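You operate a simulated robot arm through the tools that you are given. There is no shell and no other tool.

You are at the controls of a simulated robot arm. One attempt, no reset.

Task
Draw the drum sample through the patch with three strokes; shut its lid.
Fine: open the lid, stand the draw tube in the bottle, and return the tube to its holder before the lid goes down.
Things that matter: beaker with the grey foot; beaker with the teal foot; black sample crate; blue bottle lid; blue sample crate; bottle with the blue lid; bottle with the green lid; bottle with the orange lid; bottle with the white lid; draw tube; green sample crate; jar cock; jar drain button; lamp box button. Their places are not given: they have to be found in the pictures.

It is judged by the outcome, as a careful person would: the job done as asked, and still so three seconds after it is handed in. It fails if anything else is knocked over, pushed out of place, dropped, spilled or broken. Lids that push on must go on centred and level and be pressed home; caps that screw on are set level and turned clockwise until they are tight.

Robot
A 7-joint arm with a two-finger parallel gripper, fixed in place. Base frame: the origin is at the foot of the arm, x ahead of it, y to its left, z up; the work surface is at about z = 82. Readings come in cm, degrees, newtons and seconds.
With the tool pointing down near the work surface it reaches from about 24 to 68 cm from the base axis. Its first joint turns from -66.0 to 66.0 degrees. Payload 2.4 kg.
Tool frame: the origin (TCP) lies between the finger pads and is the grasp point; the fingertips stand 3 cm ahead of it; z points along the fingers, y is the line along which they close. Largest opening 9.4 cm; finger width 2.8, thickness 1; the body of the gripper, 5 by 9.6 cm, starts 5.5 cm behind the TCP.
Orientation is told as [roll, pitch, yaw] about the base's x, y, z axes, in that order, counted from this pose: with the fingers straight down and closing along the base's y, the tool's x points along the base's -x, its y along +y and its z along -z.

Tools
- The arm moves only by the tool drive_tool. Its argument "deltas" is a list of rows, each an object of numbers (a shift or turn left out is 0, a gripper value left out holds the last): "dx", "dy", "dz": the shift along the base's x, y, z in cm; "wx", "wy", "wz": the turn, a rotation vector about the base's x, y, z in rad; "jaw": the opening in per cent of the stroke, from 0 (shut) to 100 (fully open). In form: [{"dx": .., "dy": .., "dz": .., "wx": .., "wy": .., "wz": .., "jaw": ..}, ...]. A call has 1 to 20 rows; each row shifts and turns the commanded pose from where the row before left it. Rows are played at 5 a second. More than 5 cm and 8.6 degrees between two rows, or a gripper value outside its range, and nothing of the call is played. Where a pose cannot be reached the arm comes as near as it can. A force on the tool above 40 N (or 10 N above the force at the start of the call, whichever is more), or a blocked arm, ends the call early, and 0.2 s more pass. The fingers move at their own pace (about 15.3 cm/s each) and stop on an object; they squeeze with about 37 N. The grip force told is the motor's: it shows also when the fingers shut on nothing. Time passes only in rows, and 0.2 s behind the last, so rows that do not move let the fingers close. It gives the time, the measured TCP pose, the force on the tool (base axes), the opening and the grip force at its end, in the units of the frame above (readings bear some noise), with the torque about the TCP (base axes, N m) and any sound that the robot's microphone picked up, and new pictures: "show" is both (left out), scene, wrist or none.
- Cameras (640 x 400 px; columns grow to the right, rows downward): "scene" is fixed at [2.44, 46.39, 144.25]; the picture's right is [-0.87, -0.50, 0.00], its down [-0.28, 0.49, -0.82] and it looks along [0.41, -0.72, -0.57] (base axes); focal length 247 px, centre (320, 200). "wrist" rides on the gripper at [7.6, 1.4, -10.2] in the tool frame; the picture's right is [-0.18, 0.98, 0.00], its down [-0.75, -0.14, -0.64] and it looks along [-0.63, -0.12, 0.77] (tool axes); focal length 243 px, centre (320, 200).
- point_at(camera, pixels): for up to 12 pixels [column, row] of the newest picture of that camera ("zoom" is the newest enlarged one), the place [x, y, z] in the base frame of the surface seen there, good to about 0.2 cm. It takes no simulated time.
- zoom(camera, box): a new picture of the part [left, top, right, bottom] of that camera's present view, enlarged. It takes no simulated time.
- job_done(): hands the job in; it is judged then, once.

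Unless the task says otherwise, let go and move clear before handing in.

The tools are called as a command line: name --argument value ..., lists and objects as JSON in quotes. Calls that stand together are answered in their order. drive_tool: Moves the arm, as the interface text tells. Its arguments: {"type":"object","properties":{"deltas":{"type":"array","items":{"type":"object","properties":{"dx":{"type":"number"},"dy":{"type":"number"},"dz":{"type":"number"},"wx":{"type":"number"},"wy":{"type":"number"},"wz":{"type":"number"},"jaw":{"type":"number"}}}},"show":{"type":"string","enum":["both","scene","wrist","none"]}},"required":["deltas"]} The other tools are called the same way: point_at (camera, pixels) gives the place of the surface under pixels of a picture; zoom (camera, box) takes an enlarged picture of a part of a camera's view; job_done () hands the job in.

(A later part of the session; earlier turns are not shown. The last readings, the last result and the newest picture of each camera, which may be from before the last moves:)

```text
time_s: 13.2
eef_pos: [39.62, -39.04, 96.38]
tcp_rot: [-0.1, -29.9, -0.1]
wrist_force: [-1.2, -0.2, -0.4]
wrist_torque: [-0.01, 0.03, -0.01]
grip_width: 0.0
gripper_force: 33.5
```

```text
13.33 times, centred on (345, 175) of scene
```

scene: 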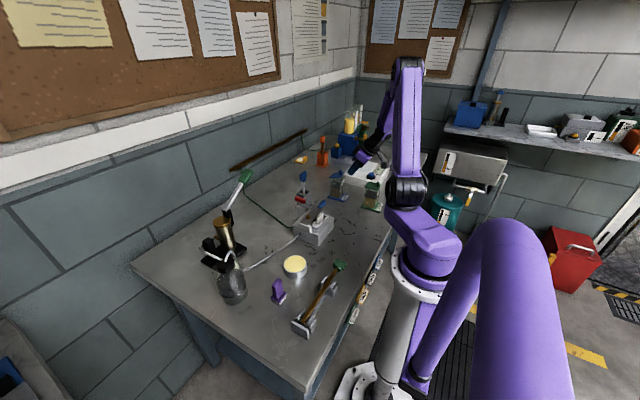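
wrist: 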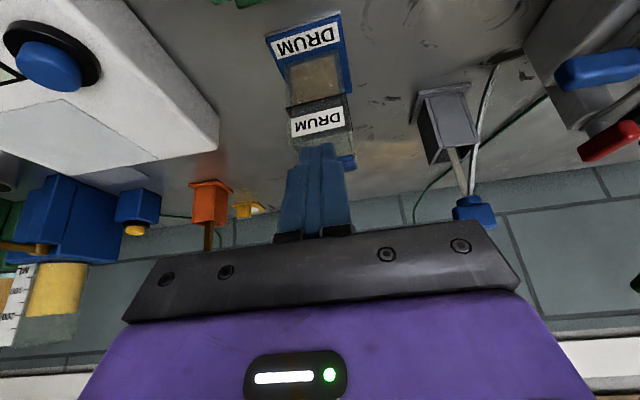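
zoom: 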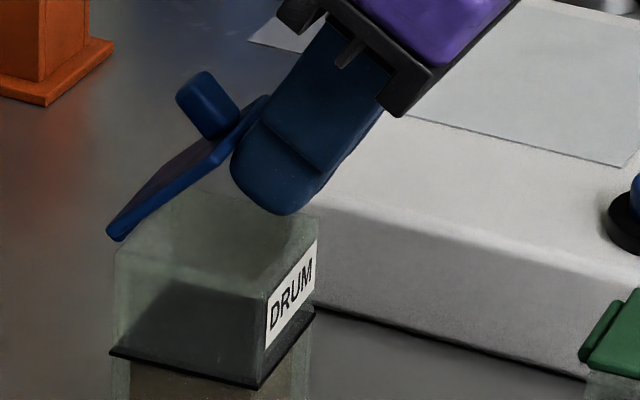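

Lid ~50° now and the bottle is steady. Continuing toward vertical.

drive_tool --deltas '[{"dx": 0.35, "dz": 0.3}, {"dx": 0.4, "dz": 0.3}, {"dx": 0.4, "dz": 0.25}, {"dx": 0.4, "dz": 0.2}, {}]' --show "none"

zoom --camera "scene" --box '[327, 160, 363, 190]'

```text
time_s: 14.4
eef_pos: [41.31, -39.16, 97.39]
tcp_rot: [0.0, -29.9, 0.0]
wrist_force: [-0.1, 1.0, -0.5]
wrist_torque: [0.02, 0.0, -0.01]
grip_width: 0.02
gripper_force: 33.2
```

```text
13.33 times, centred on (345, 175) of scene
```

zoom: 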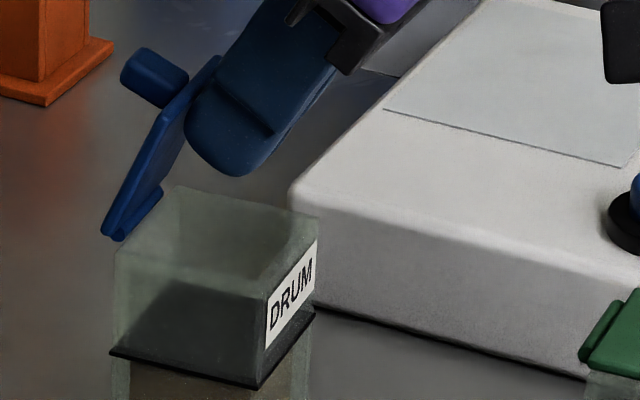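

Lid is near 78° with the bottle unmoved. A bit more forward push to take it past vertical to its stop, watching the force.

drive_tool --deltas '[{"dx": 0.4, "dz": 0.1}, {"dx": 0.4, "dz": 0.05}, {"dx": 0.4}, {"dx": 0.3}, {}]' --show "none"

zoom --camera "scene" --box '[327, 160, 363, 190]'

```text
time_s: 15.6
eef_pos: [42.69, -39.07, 97.67]
tcp_rot: [0.1, -30.1, 0.0]
wrist_force: [0.8, 0.3, -0.5]
wrist_torque: [0.01, -0.01, -0.02]
grip_width: 0.01
gripper_force: 32.7
```

```text
13.33 times, centred on (345, 175) of scene
```

zoom: 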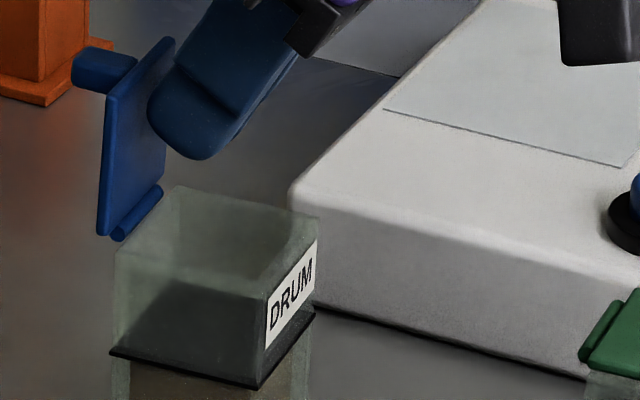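

The lid is past vertical (~95–100°) and the bottle hasn't moved. One small further nudge, then retreat and straighten the gripper.

drive_tool --deltas '[{"dx": 0.3}, {"dx": 0.3}, {}]' --show "none"

zoom --camera "scene" --box '[327, 160, 363, 190]'

```text
time_s: 16.4
eef_pos: [43.22, -39.07, 97.55]
tcp_rot: [0.0, -30.0, -0.1]
wrist_force: [0.5, -0.1, -0.1]
wrist_torque: [0.01, 0.02, -0.01]
grip_width: 0.0
gripper_force: 33.4
```

```text
13.33 times, centred on (345, 175) of scene
```

zoom: 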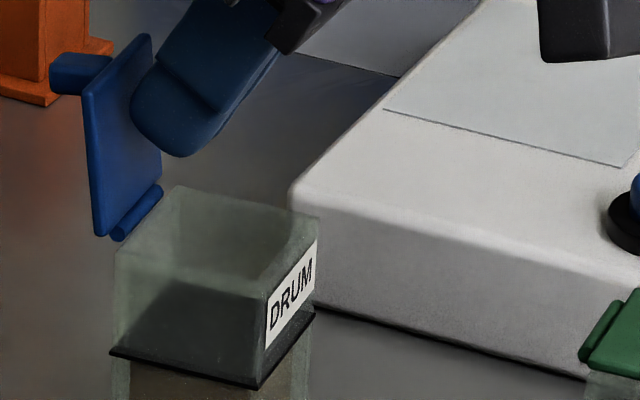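

The lid stands open at ~103° and holds. I'll back out upward, straighten the gripper, open the jaws and move to look at the draw tube.

drive_tool --deltas '[{"dx": -1.5, "dz": 1.5}, {"dx": -1.5, "dz": 2.5, "wy": 0.131}, {"dx": -0.5, "dy": 0.5, "dz": 3, "wy": 0.131}, {"dy": 2, "dz": 3, "wy": 0.131}, {"dy": 3, "dz": 2, "wy": 0.131, "jaw": 70}, {"dy": 4, "dx": 0.5}, {"dy": 4, "dx": 1.5}, {}]' --show "both"

zoom --camera "wrist" --box '[240, 80, 400, 230]'

zoom --camera "scene" --box '[290, 160, 350, 210]'

```text
time_s: 18.2
eef_pos: [41.71, -25.82, 109.54]
tcp_rot: [0.0, 0.0, -0.1]
wrist_force: [-0.7, -0.8, -0.5]
wrist_torque: [0.02, 0.0, -0.02]
grip_width: 6.57
gripper_force: 0.0
```

scene: 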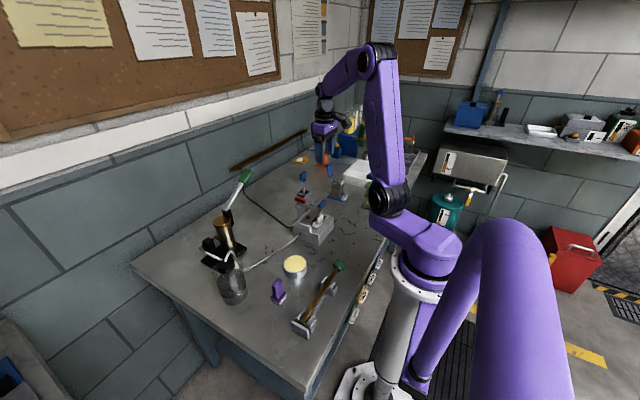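
wrist: 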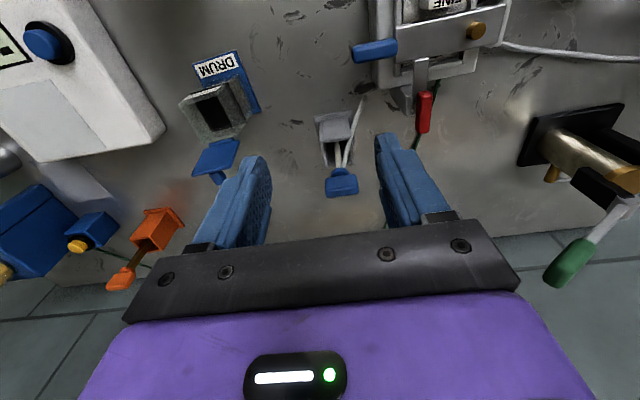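

```text
2.67 times, centred on (320, 155) of wrist
```

zoom: 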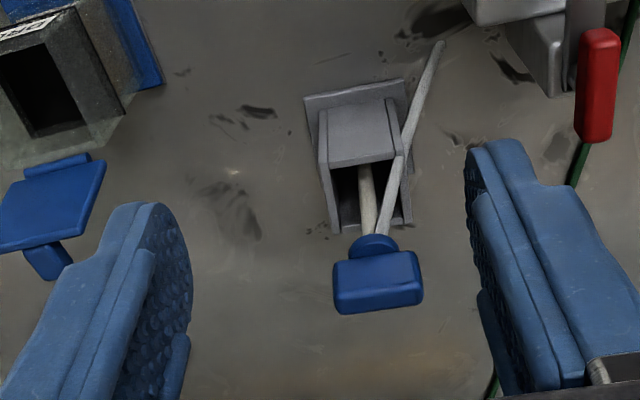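

```text
8.00 times, centred on (320, 185) of scene
```

zoom: 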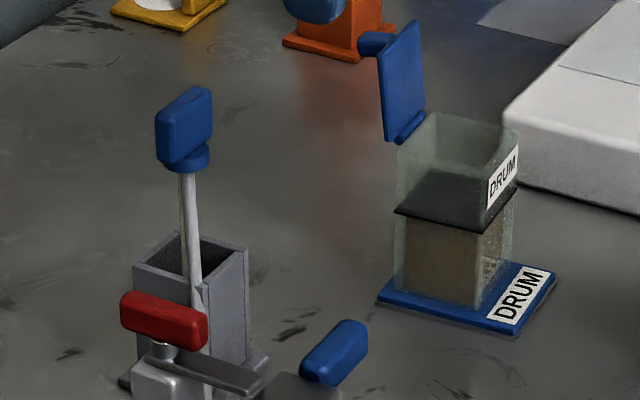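

The bottle is open and undisturbed. I'll probe the white hose that leaves the tube's collar and refine the handle's edges in the wrist zoom.

zoom --camera "wrist" --box '[300, 90, 380, 205]'

point_at --camera "zoom" --pixels '[[410, 28], [390, 80], [372, 130], [355, 190], [340, 240], [320, 180], [275, 300], [380, 295], [330, 320], [280, 330], [378, 320], [325, 355]]'

zoom --camera "scene" --box '[290, 168, 325, 198]'

point_at --camera "zoom" --pixels '[[165, 110], [245, 85], [215, 90], [235, 130], [190, 130], [195, 75], [230, 60], [225, 155], [215, 200], [225, 250], [240, 320], [250, 370]]'

```text
3.48 times, centred on (340, 148) of wrist
```

zoom: 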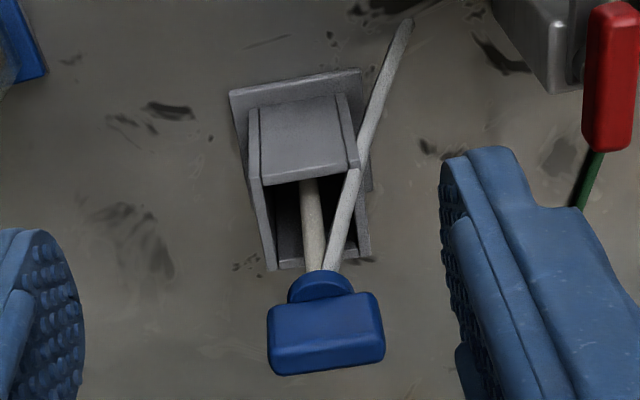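

```text
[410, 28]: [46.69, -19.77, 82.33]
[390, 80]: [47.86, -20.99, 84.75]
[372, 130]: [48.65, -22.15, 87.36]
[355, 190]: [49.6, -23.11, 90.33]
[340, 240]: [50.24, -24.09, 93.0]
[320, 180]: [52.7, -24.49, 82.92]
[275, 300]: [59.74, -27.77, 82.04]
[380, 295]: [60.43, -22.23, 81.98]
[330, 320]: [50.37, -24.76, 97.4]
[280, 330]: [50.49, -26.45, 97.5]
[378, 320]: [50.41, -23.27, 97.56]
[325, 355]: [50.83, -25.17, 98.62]
```

```text
13.33 times, centred on (308, 183) of scene
```

zoom: 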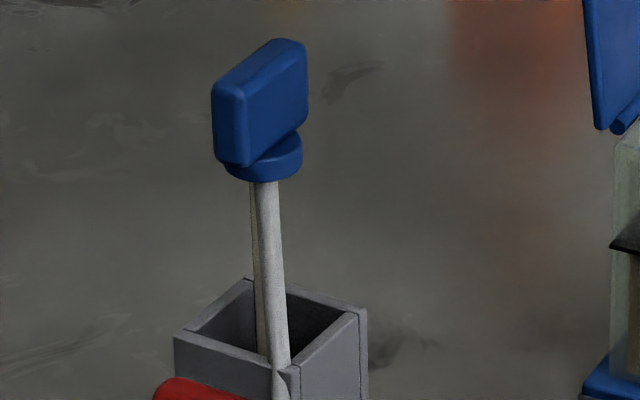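

```text
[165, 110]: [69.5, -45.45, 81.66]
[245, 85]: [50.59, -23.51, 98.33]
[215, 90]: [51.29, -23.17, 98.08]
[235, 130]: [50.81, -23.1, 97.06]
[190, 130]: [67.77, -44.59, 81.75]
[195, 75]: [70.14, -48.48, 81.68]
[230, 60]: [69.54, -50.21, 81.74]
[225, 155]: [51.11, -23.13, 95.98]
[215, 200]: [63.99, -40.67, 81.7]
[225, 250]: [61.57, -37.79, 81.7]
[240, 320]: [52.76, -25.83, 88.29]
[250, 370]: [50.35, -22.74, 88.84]
```

The handle spans y −26.8…−23.1, x 50.35–51.5, z 95.9–98.6, with the hose running to the bench at (46.7,−19.8). I'll go above it and partway down to check alignment.

drive_tool --deltas '[{"dx": 3.1, "dy": 0.3}, {"dx": 3.1, "dy": 0.3}, {"dx": 3.05, "dy": 0.25}, {"dz": -3.5}, {"dz": -3.0}, {}]' --show "both"

zoom --camera "wrist" --box '[240, 100, 400, 220]'

zoom --camera "scene" --box '[280, 150, 340, 200]'

```text
time_s: 19.6
eef_pos: [50.99, -24.81, 103.14]
tcp_rot: [-0.1, 0.0, 0.1]
wrist_force: [-0.5, 0.6, -0.2]
wrist_torque: [0.0, -0.03, 0.0]
grip_width: 6.61
gripper_force: 0.1
```

scene: 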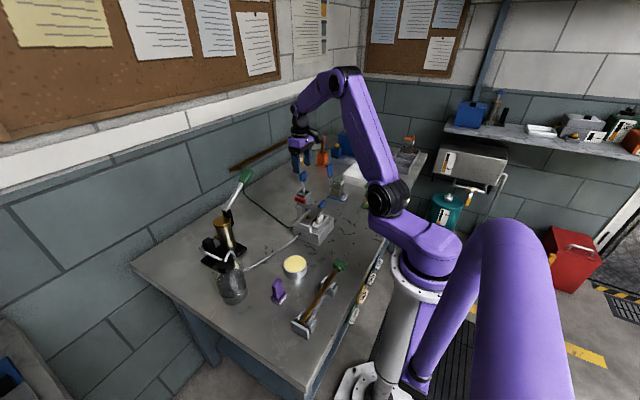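
wrist: 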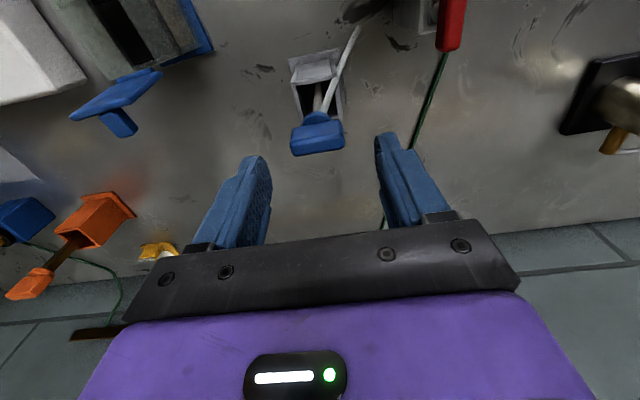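

```text
3.33 times, centred on (320, 160) of wrist
```

zoom: 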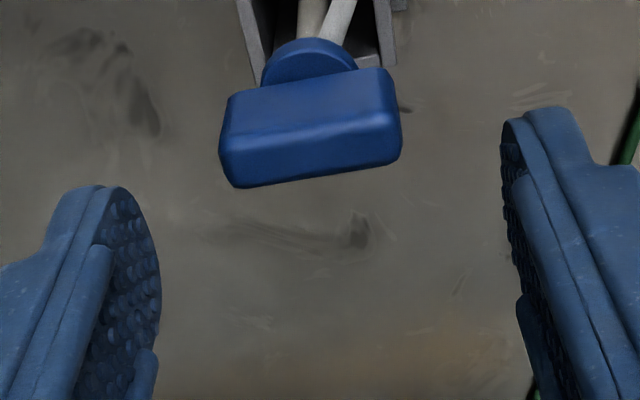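

```text
8.00 times, centred on (310, 175) of scene
```

zoom: 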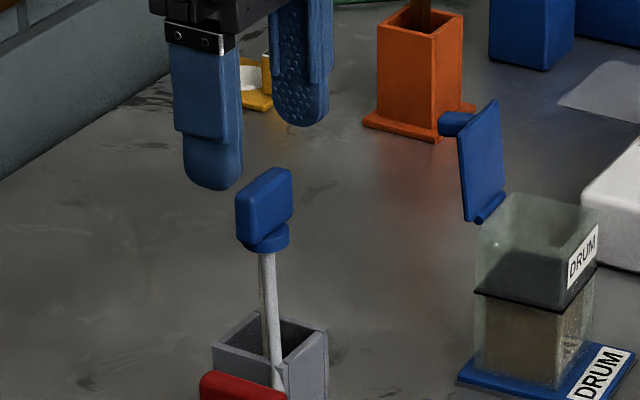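

Projecting the handle centre into the wrist view matches (zoom 313,157), so the jaws are centred on it. I'll descend to grip height and close.

drive_tool --deltas '[{"dz": -2.5, "dy": -0.1}, {"dz": -2.3}, {}, {"jaw": 30}, {"jaw": 0}, {}, {}]' --show "none"

zoom --camera "scene" --box '[280, 155, 340, 205]'

zoom --camera "wrist" --box '[220, 60, 420, 240]'

```text
time_s: 21.2
eef_pos: [51.0, -24.85, 98.34]
tcp_rot: [0.1, -0.1, 0.0]
wrist_force: [0.8, -0.2, -0.1]
wrist_torque: [0.0, 0.01, -0.02]
grip_width: 3.72
gripper_force: 36.5
```

```text
8.00 times, centred on (310, 180) of scene
```

zoom: 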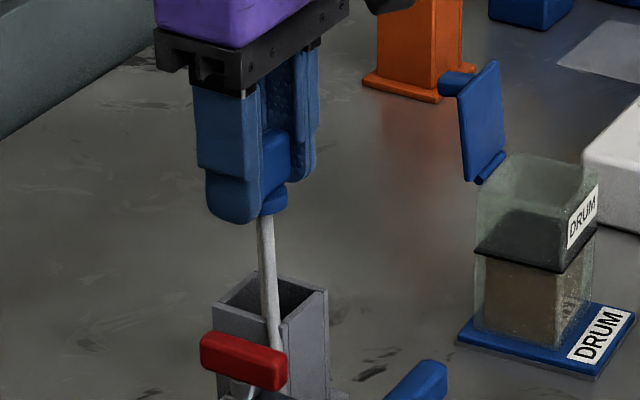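

```text
2.22 times, centred on (320, 150) of wrist
```

zoom: 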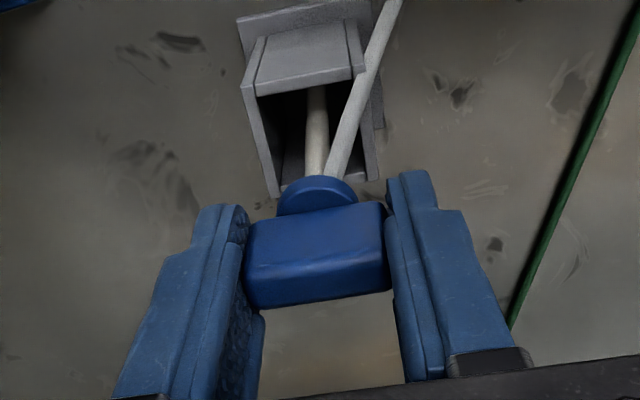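

The grip holds at 3.72 cm on the handle (TCP 51.0, −24.9, 98.3 — I'll return it there). Lifting straight up, a few centimetres first.

drive_tool --deltas '[{"dz": 1.5}, {"dz": 1.5}, {"dz": 1.5}, {}]' --show "none"

zoom --camera "scene" --box '[280, 145, 340, 205]'

```text
time_s: 22.2
eef_pos: [51.04, -24.78, 102.77]
tcp_rot: [0.0, 0.0, -0.1]
wrist_force: [-0.1, 0.2, -0.2]
wrist_torque: [-0.02, 0.0, 0.01]
grip_width: 3.72
gripper_force: 37.2
```

```text
6.67 times, centred on (310, 175) of scene
```

zoom: 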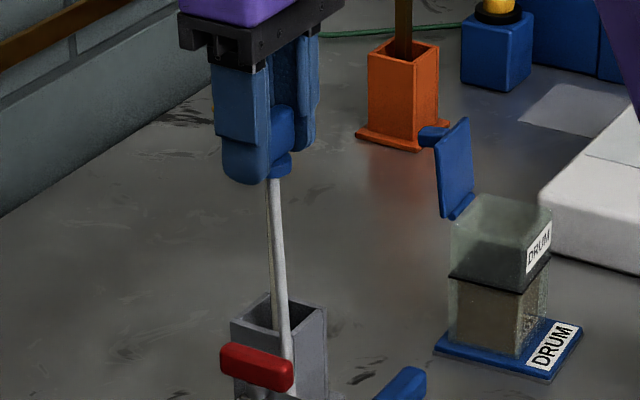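

The tube lifts freely with no load. Continuing up to clear the holder and bottle rim.

drive_tool --deltas '[{"dz": 2.5}, {"dz": 2.5}, {"dz": 2.5}, {}]' --show "scene"

zoom --camera "scene" --box '[270, 130, 350, 210]'

zoom --camera "scene" --box '[290, 150, 330, 200]'

```text
time_s: 23.2
eef_pos: [50.98, -24.93, 110.51]
tcp_rot: [0.0, -0.1, 0.0]
wrist_force: [0.2, 0.0, -0.7]
wrist_torque: [0.0, -0.02, 0.0]
grip_width: 3.71
gripper_force: 37.1
```

scene: 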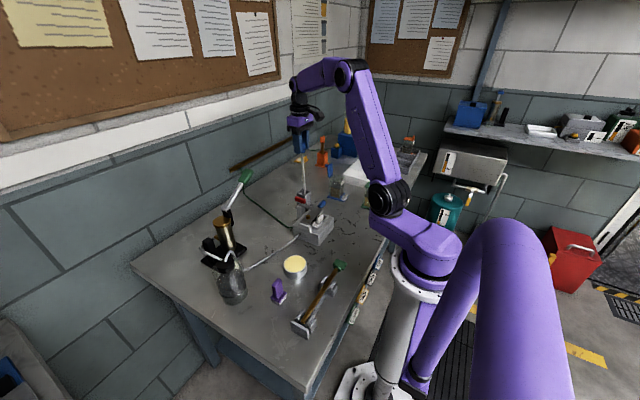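

```text
5.00 times, centred on (310, 170) of scene
```

zoom: 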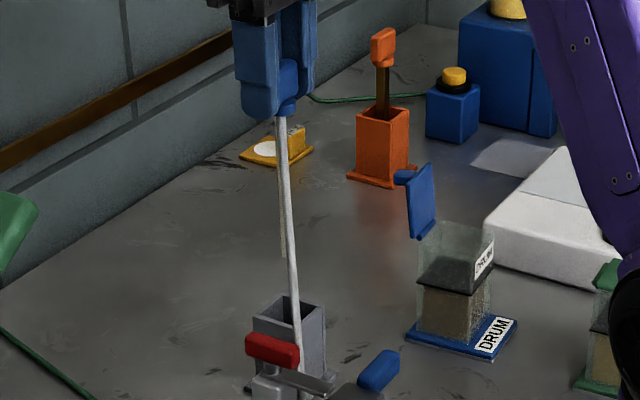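

```text
8.00 times, centred on (310, 175) of scene
```

zoom: 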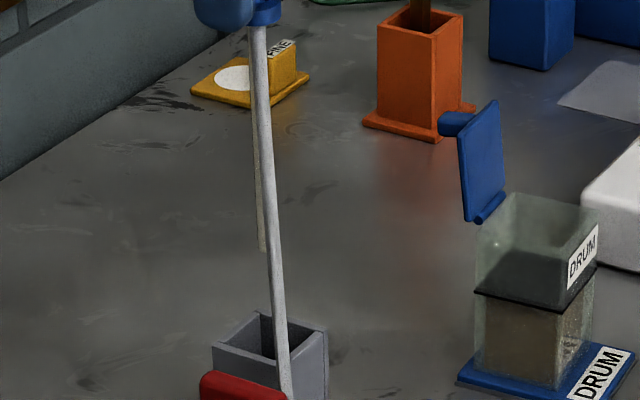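

Tube bottom hangs at about z 94 (16.3 cm below the TCP), clear of the holder. I'll raise a bit more and carry it over the open bottle, coming in clear of the raised lid.

drive_tool --deltas '[{"dx": -1, "dz": 1.5}, {"dx": -3}, {"dx": -3}, {"dx": -1.7, "dy": -2}, {"dy": -3}, {"dy": -3}, {"dy": -3}, {"dy": -3.1}, {}]' --show "both"

zoom --camera "scene" --box '[310, 130, 390, 205]'

zoom --camera "wrist" --box '[240, 60, 400, 180]'

```text
time_s: 25.2
eef_pos: [42.16, -38.97, 111.97]
tcp_rot: [0.0, 0.0, 0.1]
wrist_force: [-0.1, -1.0, -0.9]
wrist_torque: [0.0, 0.01, -0.01]
grip_width: 3.72
gripper_force: 36.3
```

scene: 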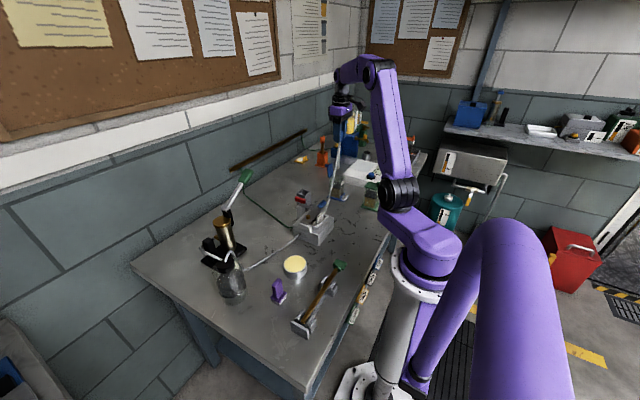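
wrist: 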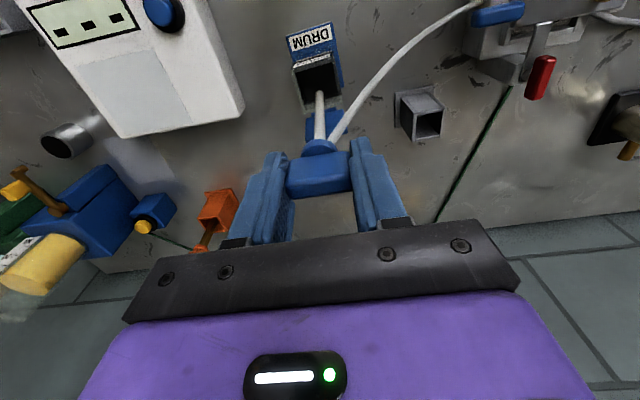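

```text
5.33 times, centred on (350, 168) of scene
```

zoom: 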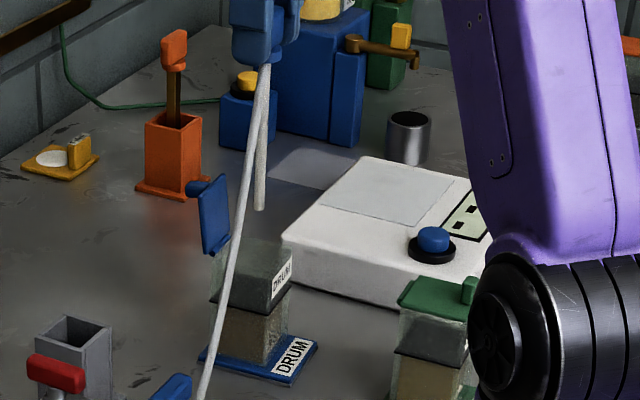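

```text
3.33 times, centred on (320, 120) of wrist
```

zoom: 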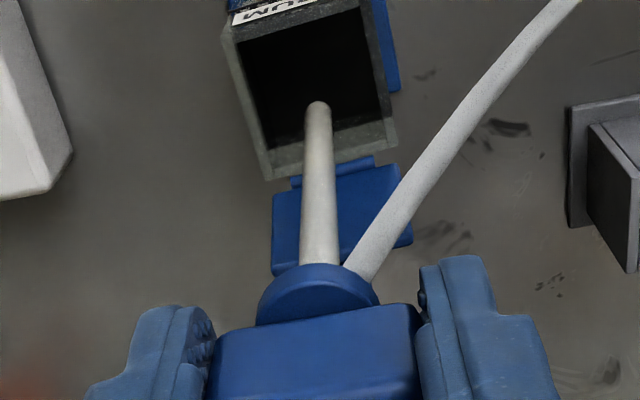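

The tube tip hangs over the open mouth. I'll measure the rim corners and the tube tip to centre it before lowering.

point_at --camera "zoom" --pixels '[[228, 40], [268, 172], [393, 140], [372, 40], [240, 90], [330, 150], [318, 110], [316, 200], [375, 80], [300, 15], [340, 230], [250, 120]]'

zoom --camera "scene" --box '[325, 140, 365, 205]'

```text
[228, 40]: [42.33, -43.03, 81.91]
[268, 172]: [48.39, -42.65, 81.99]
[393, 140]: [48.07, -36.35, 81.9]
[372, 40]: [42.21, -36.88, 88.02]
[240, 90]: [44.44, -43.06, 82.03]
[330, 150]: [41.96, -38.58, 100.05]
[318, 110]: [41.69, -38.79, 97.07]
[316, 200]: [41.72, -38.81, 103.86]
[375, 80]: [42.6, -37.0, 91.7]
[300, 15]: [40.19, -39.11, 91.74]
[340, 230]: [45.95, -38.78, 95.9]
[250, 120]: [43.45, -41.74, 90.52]
```

```text
6.15 times, centred on (345, 172) of scene
```

zoom: 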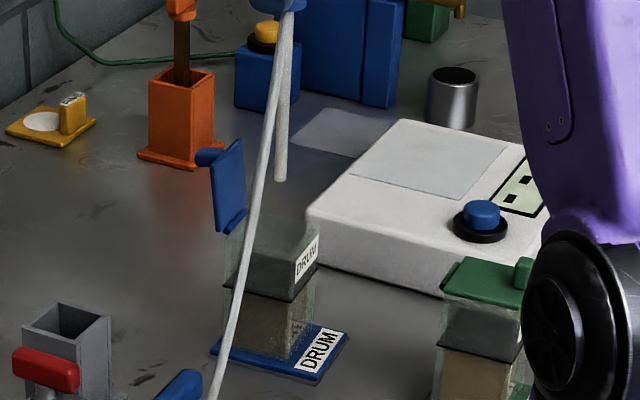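

The tube axis is at (42.15,−38.8) against a mouth centred near (42.6,−39.3), rim z 91.7. A small shift and lower into the bottle.

drive_tool --deltas '[{"dx": 0.3, "dy": -0.35, "dz": -1.5}, {"dz": -2.2}, {"dz": -2.2}, {"dz": -2.2}, {"dz": -1.7}, {}]' --show "none"

zoom --camera "scene" --box '[325, 150, 365, 205]'

```text
time_s: 26.6
eef_pos: [42.61, -39.55, 102.14]
tcp_rot: [0.0, 0.0, -0.1]
wrist_force: [-0.3, -0.3, -0.9]
wrist_torque: [0.04, -0.02, -0.01]
grip_width: 3.72
gripper_force: 37.0
```

```text
7.27 times, centred on (345, 178) of scene
```

zoom: 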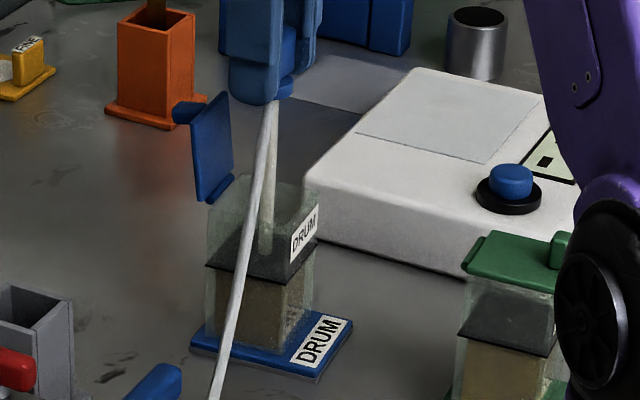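

The tube is inside the bottle with no contact. Lowering slowly toward the floor.

drive_tool --deltas '[{"dz": -0.8}, {"dz": -0.7}, {"dz": -0.5}, {"dz": -0.3}, {}]' --show "none"

zoom --camera "scene" --box '[325, 155, 365, 205]'

```text
time_s: 27.8
eef_pos: [42.59, -39.47, 99.79]
tcp_rot: [0.1, 0.0, 0.0]
wrist_force: [0.4, 0.6, 1.1]
wrist_torque: [0.01, -0.06, -0.01]
grip_width: 3.73
gripper_force: 36.9
```

```text
8.00 times, centred on (345, 180) of scene
```

zoom: 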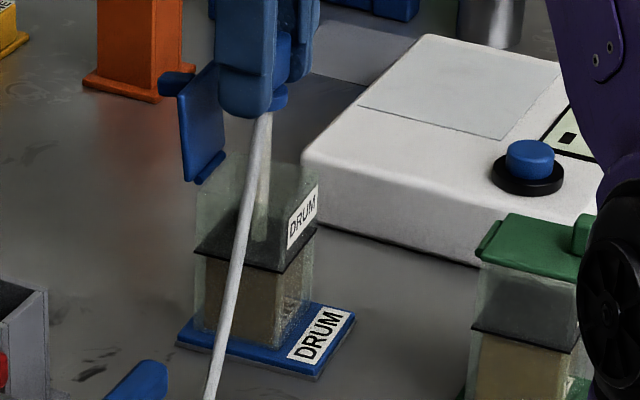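

No contact yet at TCP z 99.8. I'll keep creeping down in 0.2 cm steps.

drive_tool --deltas '[{"dz": -0.2}, {"dz": -0.2}, {}]' --show "none"

drive_tool --deltas '[{"dz": -0.2}, {}]' --show "none"

```text
time_s: 28.6
eef_pos: [42.64, -39.41, 99.44]
tcp_rot: [0.0, 0.0, -0.1]
wrist_force: [-0.2, -0.3, -0.2]
wrist_torque: [0.01, -0.01, -0.05]
grip_width: 3.7
gripper_force: 37.1
```

```text
time_s: 29.2
eef_pos: [42.5, -39.45, 98.98]
tcp_rot: [-0.1, 0.0, 0.0]
wrist_force: [-0.5, 0.9, -0.4]
wrist_torque: [0.01, -0.01, 0.01]
grip_width: 3.7
gripper_force: 37.1
```

Still no contact force at z ≈ 99.1. Continue creeping.

drive_tool --deltas '[{"dz": -0.2}, {}]' --show "none"

drive_tool --deltas '[{"dz": -0.2}, {}]' --show "none"

```text
time_s: 29.8
eef_pos: [42.63, -39.4, 98.93]
tcp_rot: [0.0, 0.0, -0.1]
wrist_force: [0.5, -0.6, -0.5]
wrist_torque: [0.01, -0.02, 0.01]
grip_width: 3.73
gripper_force: 36.9
```

```text
time_s: 30.4
eef_pos: [42.59, -39.49, 98.8]
tcp_rot: [0.0, 0.0, 0.0]
wrist_force: [0.0, -0.5, -0.4]
wrist_torque: [0.04, 0.05, -0.02]
grip_width: 3.7
gripper_force: 36.9
```

Still free at z 98.8. Two more small steps, checking force each time.

drive_tool --deltas '[{"dz": -0.2}, {}]' --show "none"

drive_tool --deltas '[{"dz": -0.2}, {}]' --show "none"

```text
time_s: 31.0
eef_pos: [42.61, -39.5, 98.59]
tcp_rot: [0.0, 0.0, -0.1]
wrist_force: [0.1, -0.2, -0.5]
wrist_torque: [0.0, 0.04, 0.01]
grip_width: 3.7
gripper_force: 37.2
```

```text
time_s: 31.6
eef_pos: [42.65, -39.41, 98.47]
tcp_rot: [0.0, 0.0, -0.1]
wrist_force: [-4.4, 2.0, 19.1]
wrist_torque: [0.22, 0.71, 0.0]
grip_width: 3.7
gripper_force: 37.1
```

Floor contact (19 N) at z≈98.45. I'll ease off 0.15 cm and then lean the tube ~9° toward −x (away from the lid) pivoting about its foot, so it will rest against the front rim when released.

drive_tool --deltas '[{"dz": 0.2}, {"dx": -0.8, "wy": -0.05}, {"dx": -0.8, "wy": -0.05, "dz": -0.03}, {"dx": -0.6, "wy": -0.04, "dz": -0.05}, {}]' --show "none"

zoom --camera "scene" --box '[325, 155, 365, 205]'

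```text
time_s: 32.8
eef_pos: [40.35, -39.43, 98.54]
tcp_rot: [0.0, -8.0, -0.1]
wrist_force: [0.4, -0.4, -0.3]
wrist_torque: [-0.03, 0.01, -0.06]
grip_width: 3.71
gripper_force: 37.0
```

```text
8.00 times, centred on (345, 180) of scene
```

zoom: 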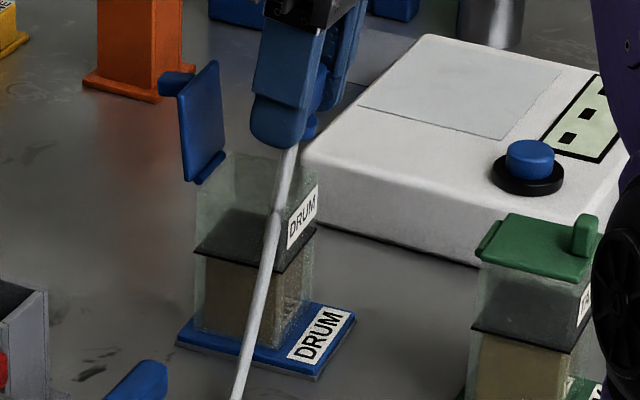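

Leaning 8° with no contact yet. A little more lean to touch the front rim, then release.

drive_tool --deltas '[{"dx": -0.4, "wy": -0.025, "dz": -0.05}, {}]' --show "none"

drive_tool --deltas '[{"dx": -0.25, "wy": -0.016, "dz": -0.05}, {}]' --show "none"

```text
time_s: 33.4
eef_pos: [40.08, -39.32, 98.46]
tcp_rot: [0.0, -9.3, 0.0]
wrist_force: [-0.4, 0.4, -1.3]
wrist_torque: [0.0, 0.02, 0.0]
grip_width: 3.71
gripper_force: 36.6
```

```text
time_s: 34.0
eef_pos: [39.63, -39.34, 98.45]
tcp_rot: [0.0, -10.4, -0.1]
wrist_force: [-0.6, 0.2, -0.4]
wrist_torque: [0.01, 0.02, -0.01]
grip_width: 3.71
gripper_force: 36.9
```

Still no side contact at 10.4°. One more small lean step, then check.

drive_tool --deltas '[{"dx": -0.25, "wy": -0.016, "dz": -0.05}, {}]' --show "wrist"

zoom --camera "wrist" --box '[240, 60, 400, 180]'

zoom --camera "scene" --box '[330, 160, 360, 205]'

```text
time_s: 34.6
eef_pos: [39.49, -39.24, 98.4]
tcp_rot: [0.0, -11.4, 0.0]
wrist_force: [1.8, 0.1, 0.0]
wrist_torque: [0.05, -0.1, 0.0]
grip_width: 3.71
gripper_force: 37.6
```

wrist: 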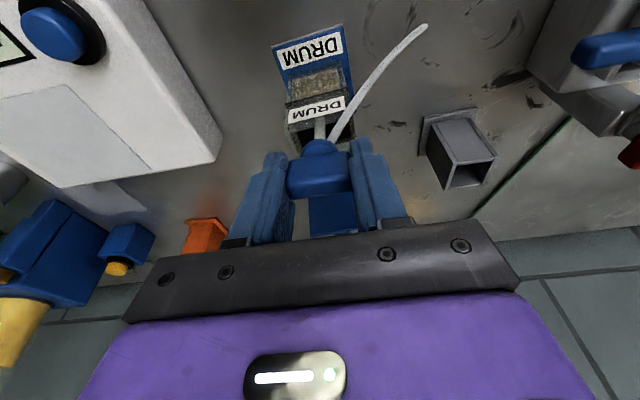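

```text
3.33 times, centred on (320, 120) of wrist
```

zoom: 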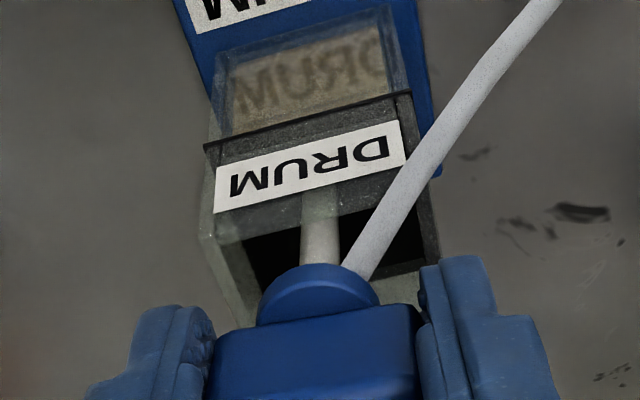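

```text
8.89 times, centred on (345, 182) of scene
```

zoom: 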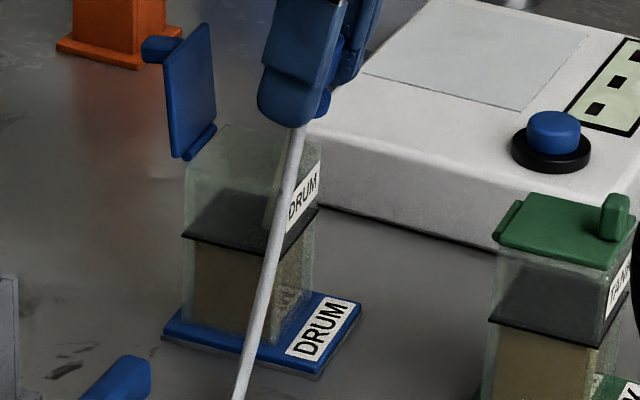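

Contact with the front rim (+1.8 N in x). I'll lower a hair, open the jaws, and watch whether the tube stays leaning quietly.

drive_tool --deltas '[{"dz": -0.12}, {"jaw": 50}, {"jaw": 58}, {}]' --show "none"

zoom --camera "scene" --box '[325, 150, 365, 205]'

zoom --camera "wrist" --box '[240, 60, 400, 180]'

```text
time_s: 35.6
eef_pos: [39.46, -39.3, 98.28]
tcp_rot: [0.0, -11.3, 0.0]
wrist_force: [0.7, -0.8, 0.4]
wrist_torque: [-0.03, -0.01, -0.01]
grip_width: 5.45
gripper_force: 0.1
```

```text
7.27 times, centred on (345, 178) of scene
```

zoom: 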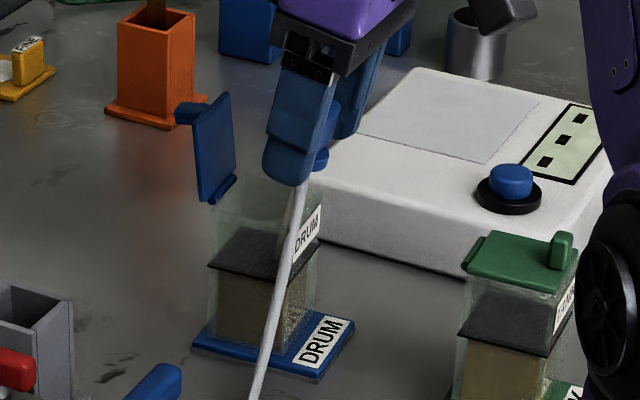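

```text
3.33 times, centred on (320, 120) of wrist
```

zoom: 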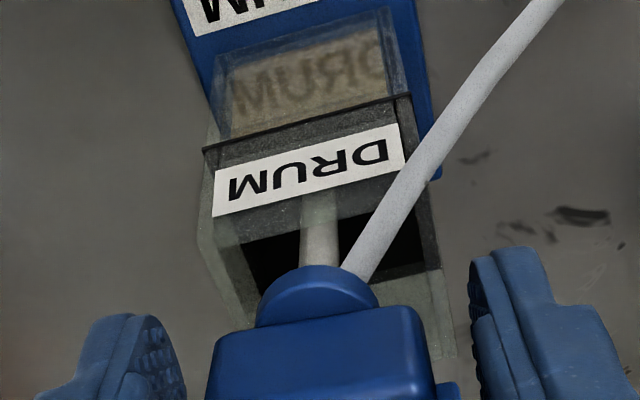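

The tube stays put leaning on the front rim. Withdrawing the open jaws back along the tool axis, then rising.

drive_tool --deltas '[{"dx": -0.3, "dz": 1.5}, {"dx": -0.4, "dz": 2.0}, {"dx": -0.5, "dz": 2.5}, {"dx": -0.3, "dz": 3, "wy": 0.1}, {"dz": 3, "wy": 0.1}, {}, {}]' --show "both"

zoom --camera "scene" --box '[320, 150, 370, 205]'

```text
time_s: 37.2
eef_pos: [37.87, -39.41, 109.75]
tcp_rot: [0.0, 0.2, 0.0]
wrist_force: [0.9, 0.2, 0.1]
wrist_torque: [0.01, 0.01, 0.02]
grip_width: 5.45
gripper_force: 0.1
```

scene: 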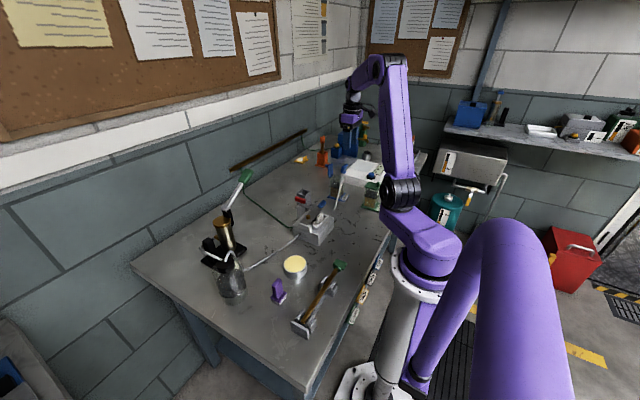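
wrist: 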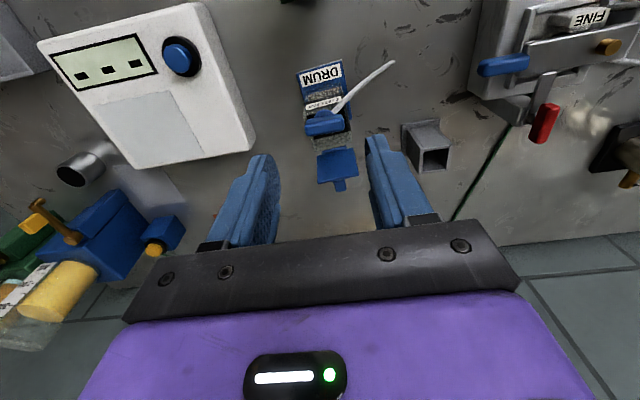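

```text
7.27 times, centred on (345, 178) of scene
```

zoom: 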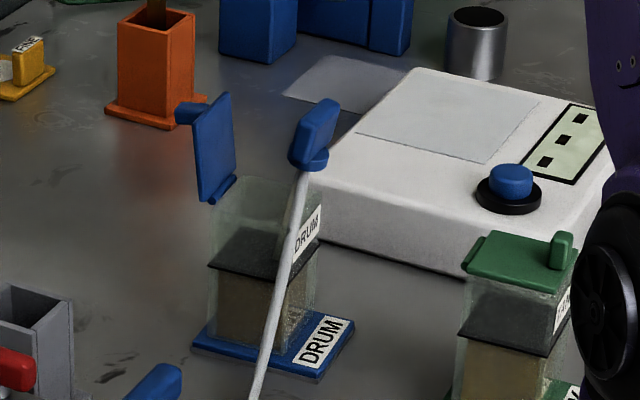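

The draw tube is standing in the bottle, leaning on the rim (zoom 315,130), lid still open. Now to the pump: I'll fly over and look at the lever from close.

drive_tool --deltas '[{"dx": 0.5, "dy": 3, "dz": 3}, {"dx": 0.8, "dy": 4, "dz": 2}, {"dx": 0.8, "dy": 4.2, "dz": 1.3}, {"dx": 0.8, "dy": 4.2, "dz": 1}, {"dx": 0.8, "dy": 4.2, "dz": 1}, {"dx": 0.8, "dy": 4.2, "dz": 1}, {"dx": 0.8, "dy": 4.2, "dz": 1}, {"dx": 0.8, "dy": 4.2}, {}]' --show "both"

zoom --camera "wrist" --box '[260, 60, 480, 240]'

```text
time_s: 39.2
eef_pos: [43.92, -7.19, 120.46]
tcp_rot: [0.0, 0.2, -0.1]
wrist_force: [-0.6, -0.2, 0.4]
wrist_torque: [-0.02, 0.05, -0.01]
grip_width: 5.47
gripper_force: 0.1
```

scene: 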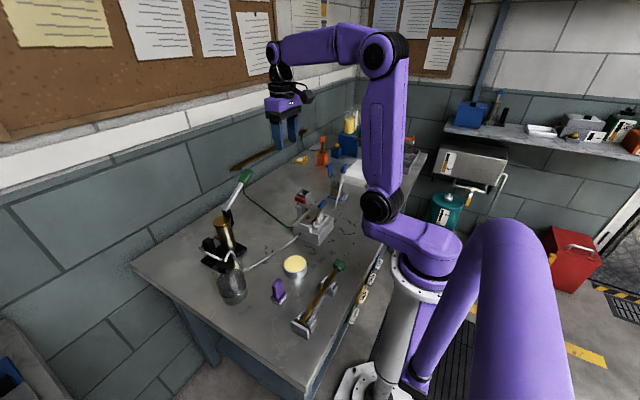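
wrist: 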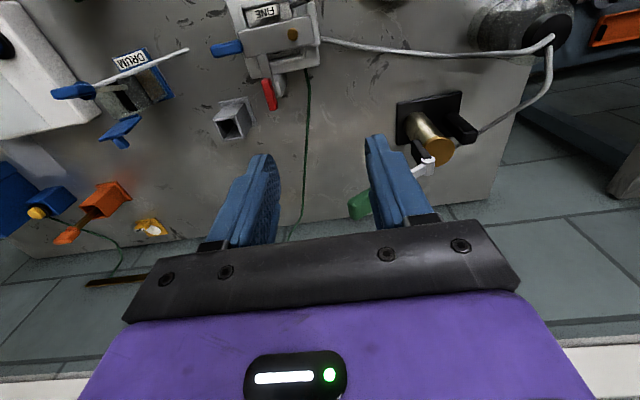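

```text
2.22 times, centred on (370, 150) of wrist
```

zoom: 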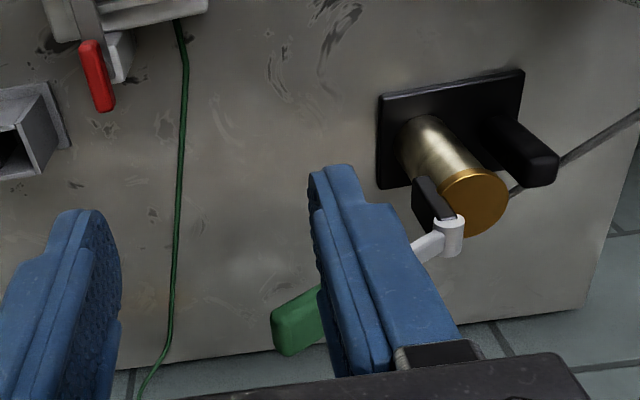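

I can see the pump and lever pivot; the green grip is partly hidden by my finger. I'll measure the grip and lever from the scene camera.

zoom --camera "scene" --box '[215, 160, 265, 225]'

point_at --camera "zoom" --pixels '[[385, 75], [410, 60], [350, 120], [390, 105], [425, 75], [365, 145], [395, 155], [345, 180], [300, 240], [265, 285], [255, 300], [440, 50]]'

point_at --camera "zoom" --pixels '[[400, 45], [415, 45], [375, 100], [400, 90], [410, 110], [380, 140], [430, 90], [355, 105], [395, 60], [240, 285], [270, 300], [250, 330]]'

```text
6.15 times, centred on (240, 192) of scene
```

zoom: 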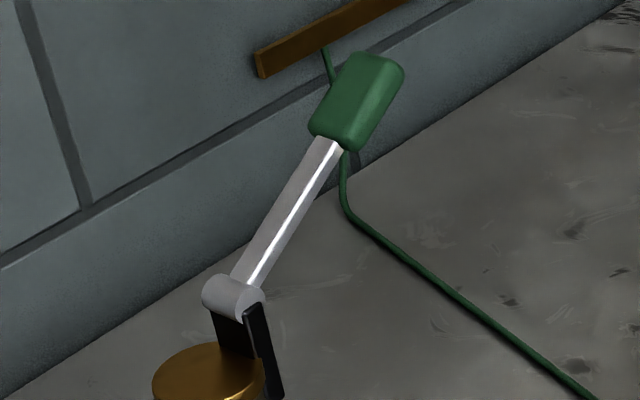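

```text
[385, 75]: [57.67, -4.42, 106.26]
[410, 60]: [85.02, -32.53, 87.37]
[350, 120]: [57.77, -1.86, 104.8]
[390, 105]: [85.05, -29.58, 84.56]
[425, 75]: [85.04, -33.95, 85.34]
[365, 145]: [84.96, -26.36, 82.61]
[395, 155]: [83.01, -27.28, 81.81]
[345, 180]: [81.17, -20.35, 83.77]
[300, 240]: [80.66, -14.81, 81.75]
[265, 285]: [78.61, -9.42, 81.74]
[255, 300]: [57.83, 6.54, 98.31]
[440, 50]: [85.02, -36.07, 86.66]
```

```text
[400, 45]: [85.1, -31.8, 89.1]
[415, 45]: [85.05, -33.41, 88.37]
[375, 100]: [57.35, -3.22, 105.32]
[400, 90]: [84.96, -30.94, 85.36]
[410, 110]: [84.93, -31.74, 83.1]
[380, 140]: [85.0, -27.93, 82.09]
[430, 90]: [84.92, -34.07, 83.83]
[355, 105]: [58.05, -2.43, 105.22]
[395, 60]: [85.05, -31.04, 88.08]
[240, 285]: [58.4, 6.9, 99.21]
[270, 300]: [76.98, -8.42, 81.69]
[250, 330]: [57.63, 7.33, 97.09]
```

The grip's top surface runs from (y −2, z 105) to (y −4.5, z 106.3) at x≈58.4, pivot near (y 7.3, z 98.5). I'll close the fingers and hover the prong right above the grip at y≈−3.9.

drive_tool --deltas '[{"dx": 3.6, "dy": 0.8, "dz": -1, "jaw": 0}, {"dx": 3.6, "dy": 0.8, "dz": -1}, {"dx": 3.6, "dy": 0.8, "dz": -2}, {"dx": 3.6, "dy": 0.9, "dz": -3}, {}, {}]' --show "both"

zoom --camera "scene" --box '[205, 140, 285, 240]'

zoom --camera "wrist" --box '[240, 60, 480, 240]'

```text
time_s: 40.6
eef_pos: [58.31, -4.03, 113.66]
tcp_rot: [0.0, 0.2, 0.1]
wrist_force: [-0.2, 0.8, 0.3]
wrist_torque: [0.01, -0.01, 0.02]
grip_width: 0.0
gripper_force: 32.3
```

scene: 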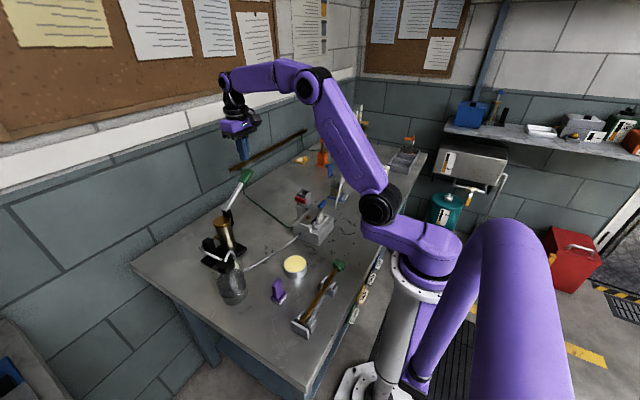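
wrist: 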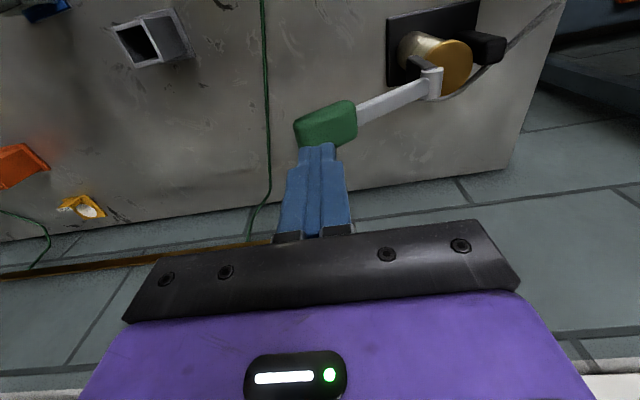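

```text
4.00 times, centred on (245, 190) of scene
```

zoom: 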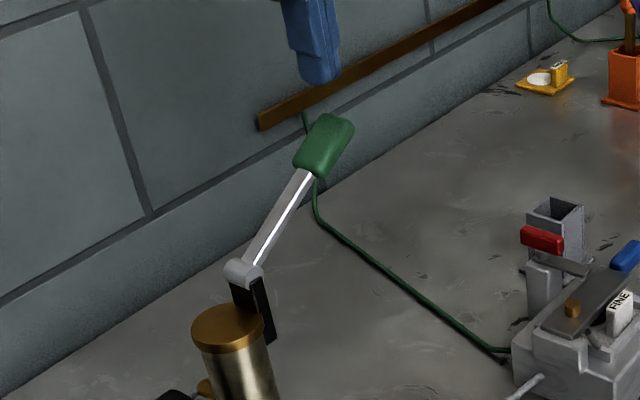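

```text
2.22 times, centred on (360, 150) of wrist
```

zoom: 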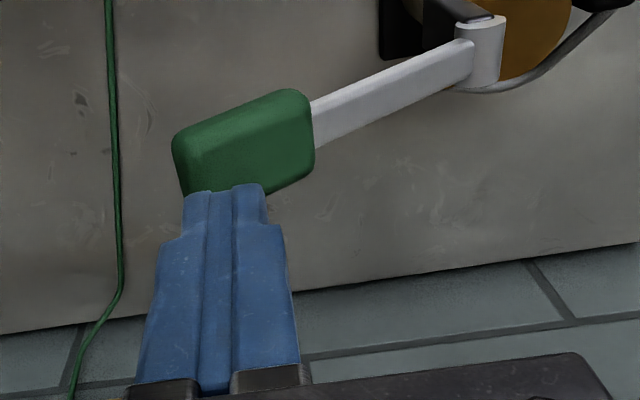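

The prong is above the grip. I'll double-check the grip position from this view, then press.

point_at --camera "zoom" --pixels '[[250, 110], [185, 140], [305, 105], [300, 160], [200, 175], [270, 165], [245, 140], [390, 90], [485, 30], [480, 70]]'

```text
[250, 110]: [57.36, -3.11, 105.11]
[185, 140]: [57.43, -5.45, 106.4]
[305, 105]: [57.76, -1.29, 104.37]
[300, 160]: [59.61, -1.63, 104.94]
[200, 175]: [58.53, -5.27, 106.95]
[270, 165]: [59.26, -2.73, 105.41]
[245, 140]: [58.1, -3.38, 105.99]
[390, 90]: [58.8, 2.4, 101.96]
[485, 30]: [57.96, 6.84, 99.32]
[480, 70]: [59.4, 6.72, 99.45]
```

Grip centre is (58.6,−3.4), length y −1.3…−5.5. I'll shift slightly, then press the lever down steadily; the force limit will stop me at the bottom.

drive_tool --deltas '[{"dx": 0.25, "dy": -0.4, "dz": -2.0}, {"dz": -1.5}, {"dz": -0.8}, {"dz": -0.8}, {"dz": -0.8}, {"dz": -0.8}, {}]' --show "none"

zoom --camera "scene" --box '[205, 150, 285, 250]'

```text
time_s: 42.2
eef_pos: [58.78, -4.33, 106.92]
tcp_rot: [0.0, 0.1, 0.0]
wrist_force: [0.9, -3.1, 6.8]
wrist_torque: [-0.15, -0.05, -0.02]
grip_width: 0.0
gripper_force: 32.4
```

```text
4.00 times, centred on (245, 200) of scene
```

zoom: 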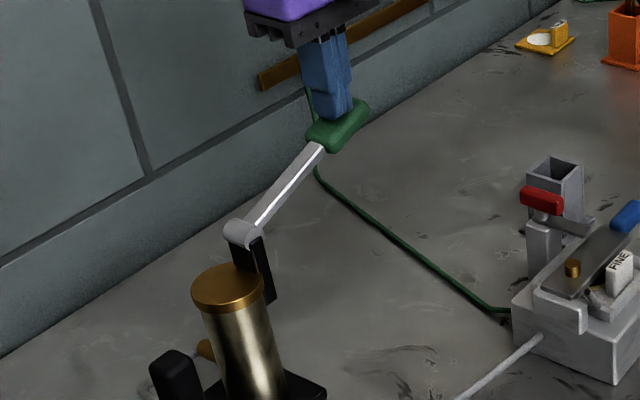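

The lever moves down with about 7 N resistance. Continuing the stroke downwards.

drive_tool --deltas '[{"dz": -0.9}, {"dz": -0.9}, {"dz": -0.9}, {"dz": -0.9}, {"dz": -0.9}, {}]' --show "none"

zoom --camera "scene" --box '[205, 150, 285, 250]'

```text
time_s: 43.6
eef_pos: [58.9, -4.37, 102.75]
tcp_rot: [-0.1, -0.1, -0.2]
wrist_force: [-7.5, 0.5, 12.7]
wrist_torque: [-0.1, 0.31, -0.04]
grip_width: 0.0
gripper_force: 32.7
stopped in row 6: the force on the tool passed its limit at 42 N (the readings are from after the stop); the commanded pose is now the measured one
```

```text
4.00 times, centred on (245, 200) of scene
```

zoom: 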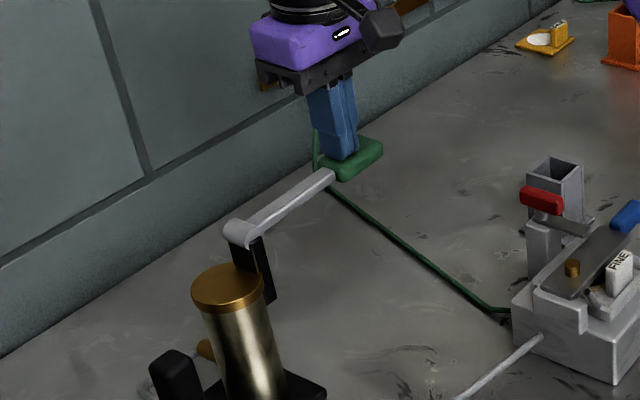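

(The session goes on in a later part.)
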